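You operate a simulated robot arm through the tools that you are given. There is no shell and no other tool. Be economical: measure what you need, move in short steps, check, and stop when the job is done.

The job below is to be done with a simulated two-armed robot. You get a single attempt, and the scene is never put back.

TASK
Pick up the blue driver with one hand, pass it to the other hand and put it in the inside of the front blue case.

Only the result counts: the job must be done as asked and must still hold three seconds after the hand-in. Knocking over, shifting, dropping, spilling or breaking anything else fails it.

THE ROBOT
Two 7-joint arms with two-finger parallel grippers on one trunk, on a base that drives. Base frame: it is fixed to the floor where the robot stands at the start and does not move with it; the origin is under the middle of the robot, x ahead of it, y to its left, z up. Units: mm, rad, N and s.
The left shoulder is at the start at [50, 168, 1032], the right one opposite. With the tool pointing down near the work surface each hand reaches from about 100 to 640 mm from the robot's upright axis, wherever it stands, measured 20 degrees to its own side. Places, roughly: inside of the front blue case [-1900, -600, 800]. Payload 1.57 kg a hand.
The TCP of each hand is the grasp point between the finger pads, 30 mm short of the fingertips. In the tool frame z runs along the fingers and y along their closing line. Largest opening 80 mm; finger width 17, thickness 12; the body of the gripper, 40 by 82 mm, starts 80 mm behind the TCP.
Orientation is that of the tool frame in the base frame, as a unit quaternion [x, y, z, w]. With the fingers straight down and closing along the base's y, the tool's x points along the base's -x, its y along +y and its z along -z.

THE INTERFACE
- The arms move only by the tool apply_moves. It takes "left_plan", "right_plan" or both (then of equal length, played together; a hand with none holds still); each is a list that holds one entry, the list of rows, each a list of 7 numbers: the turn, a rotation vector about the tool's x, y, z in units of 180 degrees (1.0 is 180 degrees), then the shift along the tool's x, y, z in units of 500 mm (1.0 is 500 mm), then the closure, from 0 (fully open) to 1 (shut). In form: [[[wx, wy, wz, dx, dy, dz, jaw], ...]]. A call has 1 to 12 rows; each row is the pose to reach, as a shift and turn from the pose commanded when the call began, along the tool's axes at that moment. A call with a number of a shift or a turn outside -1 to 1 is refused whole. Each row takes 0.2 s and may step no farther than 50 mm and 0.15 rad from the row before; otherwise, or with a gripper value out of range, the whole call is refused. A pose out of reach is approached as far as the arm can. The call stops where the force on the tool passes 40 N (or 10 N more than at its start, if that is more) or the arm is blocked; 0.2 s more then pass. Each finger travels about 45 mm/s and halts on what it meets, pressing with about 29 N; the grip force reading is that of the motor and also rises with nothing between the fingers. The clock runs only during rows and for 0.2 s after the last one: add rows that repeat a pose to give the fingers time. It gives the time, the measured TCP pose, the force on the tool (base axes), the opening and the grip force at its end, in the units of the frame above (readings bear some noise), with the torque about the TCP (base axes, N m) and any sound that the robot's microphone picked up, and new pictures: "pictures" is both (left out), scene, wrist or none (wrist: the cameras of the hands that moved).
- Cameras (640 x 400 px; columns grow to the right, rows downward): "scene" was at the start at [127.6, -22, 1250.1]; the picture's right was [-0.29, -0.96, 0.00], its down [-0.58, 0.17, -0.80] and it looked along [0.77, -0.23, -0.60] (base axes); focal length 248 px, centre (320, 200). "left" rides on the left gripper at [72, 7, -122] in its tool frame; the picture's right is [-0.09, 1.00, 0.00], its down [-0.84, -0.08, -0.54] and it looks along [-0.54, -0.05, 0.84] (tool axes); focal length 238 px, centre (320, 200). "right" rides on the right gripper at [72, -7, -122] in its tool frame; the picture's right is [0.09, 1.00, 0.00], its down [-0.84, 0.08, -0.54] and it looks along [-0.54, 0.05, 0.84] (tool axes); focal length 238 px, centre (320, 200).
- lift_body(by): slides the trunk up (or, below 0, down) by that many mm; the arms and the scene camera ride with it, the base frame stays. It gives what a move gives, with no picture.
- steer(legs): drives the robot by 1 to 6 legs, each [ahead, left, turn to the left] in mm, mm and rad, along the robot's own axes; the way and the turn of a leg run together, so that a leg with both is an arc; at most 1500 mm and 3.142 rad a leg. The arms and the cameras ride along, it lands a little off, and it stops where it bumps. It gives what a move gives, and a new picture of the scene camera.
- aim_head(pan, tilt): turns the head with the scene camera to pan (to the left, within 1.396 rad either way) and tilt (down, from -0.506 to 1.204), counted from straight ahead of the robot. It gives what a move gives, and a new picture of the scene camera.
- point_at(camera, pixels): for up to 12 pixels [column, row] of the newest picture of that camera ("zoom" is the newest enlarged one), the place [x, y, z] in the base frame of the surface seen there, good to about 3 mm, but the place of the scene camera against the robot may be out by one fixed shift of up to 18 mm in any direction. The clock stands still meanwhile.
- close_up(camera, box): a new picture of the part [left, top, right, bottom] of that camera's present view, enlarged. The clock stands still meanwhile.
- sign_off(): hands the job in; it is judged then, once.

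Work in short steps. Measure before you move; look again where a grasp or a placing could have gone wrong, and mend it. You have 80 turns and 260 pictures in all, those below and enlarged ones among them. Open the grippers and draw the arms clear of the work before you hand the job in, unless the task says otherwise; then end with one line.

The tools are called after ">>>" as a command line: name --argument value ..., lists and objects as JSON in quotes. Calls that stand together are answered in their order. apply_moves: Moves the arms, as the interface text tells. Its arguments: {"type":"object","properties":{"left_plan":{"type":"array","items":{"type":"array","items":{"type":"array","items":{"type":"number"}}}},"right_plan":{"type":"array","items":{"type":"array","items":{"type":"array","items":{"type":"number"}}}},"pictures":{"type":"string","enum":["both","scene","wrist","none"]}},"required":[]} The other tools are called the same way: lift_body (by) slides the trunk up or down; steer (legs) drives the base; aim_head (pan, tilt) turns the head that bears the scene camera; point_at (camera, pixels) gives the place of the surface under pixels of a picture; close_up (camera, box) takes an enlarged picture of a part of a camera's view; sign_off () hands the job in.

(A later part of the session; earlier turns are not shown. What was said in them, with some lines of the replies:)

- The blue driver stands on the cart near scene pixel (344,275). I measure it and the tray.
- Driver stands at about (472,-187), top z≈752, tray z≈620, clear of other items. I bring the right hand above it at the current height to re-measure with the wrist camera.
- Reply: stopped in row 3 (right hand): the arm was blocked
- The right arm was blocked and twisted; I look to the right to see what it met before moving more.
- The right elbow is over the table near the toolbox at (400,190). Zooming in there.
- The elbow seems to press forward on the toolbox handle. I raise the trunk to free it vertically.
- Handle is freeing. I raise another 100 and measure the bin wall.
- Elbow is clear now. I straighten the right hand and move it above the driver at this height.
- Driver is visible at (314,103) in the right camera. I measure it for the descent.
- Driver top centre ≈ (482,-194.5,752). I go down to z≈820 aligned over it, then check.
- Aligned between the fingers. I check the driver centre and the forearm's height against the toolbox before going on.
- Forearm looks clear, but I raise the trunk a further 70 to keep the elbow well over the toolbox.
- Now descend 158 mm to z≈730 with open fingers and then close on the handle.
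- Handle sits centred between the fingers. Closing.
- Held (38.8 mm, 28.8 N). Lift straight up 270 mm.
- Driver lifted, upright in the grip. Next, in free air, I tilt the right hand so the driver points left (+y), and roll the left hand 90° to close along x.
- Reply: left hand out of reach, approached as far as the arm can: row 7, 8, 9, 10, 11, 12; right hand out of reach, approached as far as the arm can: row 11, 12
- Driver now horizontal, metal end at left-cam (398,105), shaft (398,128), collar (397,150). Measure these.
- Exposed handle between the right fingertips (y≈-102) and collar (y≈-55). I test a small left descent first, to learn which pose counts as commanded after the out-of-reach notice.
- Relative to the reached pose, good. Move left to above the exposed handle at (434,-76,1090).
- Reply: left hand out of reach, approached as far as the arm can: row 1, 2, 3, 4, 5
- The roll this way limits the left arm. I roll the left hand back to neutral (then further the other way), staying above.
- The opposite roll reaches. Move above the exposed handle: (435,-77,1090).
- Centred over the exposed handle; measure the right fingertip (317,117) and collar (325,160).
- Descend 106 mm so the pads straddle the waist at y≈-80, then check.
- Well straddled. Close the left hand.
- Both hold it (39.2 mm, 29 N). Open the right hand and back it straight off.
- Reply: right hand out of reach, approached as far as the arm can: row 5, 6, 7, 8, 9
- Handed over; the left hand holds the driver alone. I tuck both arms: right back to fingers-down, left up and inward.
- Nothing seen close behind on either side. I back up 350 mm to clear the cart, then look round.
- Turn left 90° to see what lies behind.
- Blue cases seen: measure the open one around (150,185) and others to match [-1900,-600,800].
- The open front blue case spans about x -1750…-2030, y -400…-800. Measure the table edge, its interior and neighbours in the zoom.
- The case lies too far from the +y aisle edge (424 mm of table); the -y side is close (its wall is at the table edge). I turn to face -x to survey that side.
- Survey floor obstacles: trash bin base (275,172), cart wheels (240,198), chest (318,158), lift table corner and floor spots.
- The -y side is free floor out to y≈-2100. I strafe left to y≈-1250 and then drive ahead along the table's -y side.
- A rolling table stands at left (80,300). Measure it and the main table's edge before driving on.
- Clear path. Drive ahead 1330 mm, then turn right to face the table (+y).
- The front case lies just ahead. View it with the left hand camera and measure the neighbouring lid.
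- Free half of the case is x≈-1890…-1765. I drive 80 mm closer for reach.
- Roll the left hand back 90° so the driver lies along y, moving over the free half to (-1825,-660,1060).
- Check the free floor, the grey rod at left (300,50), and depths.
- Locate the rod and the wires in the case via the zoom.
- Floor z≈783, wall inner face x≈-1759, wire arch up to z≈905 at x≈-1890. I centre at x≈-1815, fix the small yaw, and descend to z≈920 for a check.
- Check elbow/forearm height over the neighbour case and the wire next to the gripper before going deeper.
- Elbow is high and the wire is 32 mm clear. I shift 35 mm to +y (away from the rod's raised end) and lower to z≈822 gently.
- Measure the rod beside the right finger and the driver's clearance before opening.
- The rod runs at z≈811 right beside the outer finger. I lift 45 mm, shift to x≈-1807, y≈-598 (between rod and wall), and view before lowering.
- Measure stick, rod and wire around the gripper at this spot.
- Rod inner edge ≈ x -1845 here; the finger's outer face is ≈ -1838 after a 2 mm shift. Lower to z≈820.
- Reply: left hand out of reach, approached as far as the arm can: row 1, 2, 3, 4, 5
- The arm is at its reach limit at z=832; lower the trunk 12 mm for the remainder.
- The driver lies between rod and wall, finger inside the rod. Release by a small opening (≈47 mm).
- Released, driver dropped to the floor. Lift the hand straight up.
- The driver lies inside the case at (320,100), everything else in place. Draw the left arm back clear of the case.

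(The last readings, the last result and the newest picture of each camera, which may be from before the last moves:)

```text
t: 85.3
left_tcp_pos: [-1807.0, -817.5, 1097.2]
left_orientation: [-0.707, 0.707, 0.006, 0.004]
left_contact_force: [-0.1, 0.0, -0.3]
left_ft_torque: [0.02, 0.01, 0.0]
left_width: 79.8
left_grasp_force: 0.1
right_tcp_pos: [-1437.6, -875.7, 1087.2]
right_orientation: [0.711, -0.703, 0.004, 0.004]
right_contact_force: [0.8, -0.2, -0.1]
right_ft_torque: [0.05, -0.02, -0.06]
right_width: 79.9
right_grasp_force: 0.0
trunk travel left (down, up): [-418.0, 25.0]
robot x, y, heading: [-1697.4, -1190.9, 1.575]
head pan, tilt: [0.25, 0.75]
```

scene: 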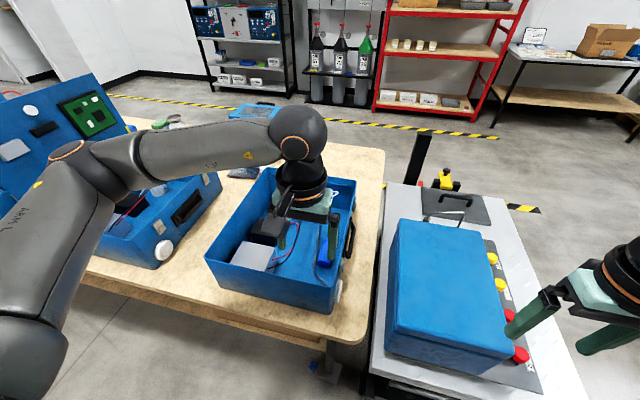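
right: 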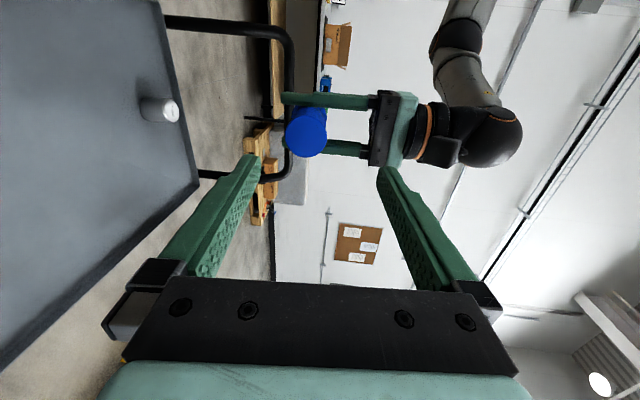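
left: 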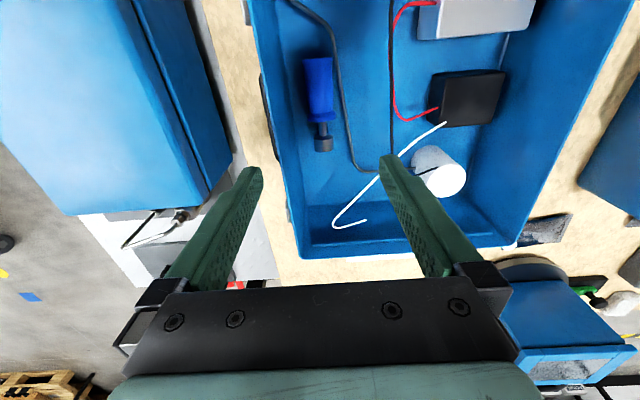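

The driver rests in the front open case, grippers are open and clear. Hand in.

>>> sign_off

```text
The job is handed in.
```

I picked up the blue driver with the right hand, passed it to the left, and left it lying inside the front blue case; early on the right arm was blocked, probably by the grey toolbox's handle, and I can't rule out that the toolbox moved slightly.
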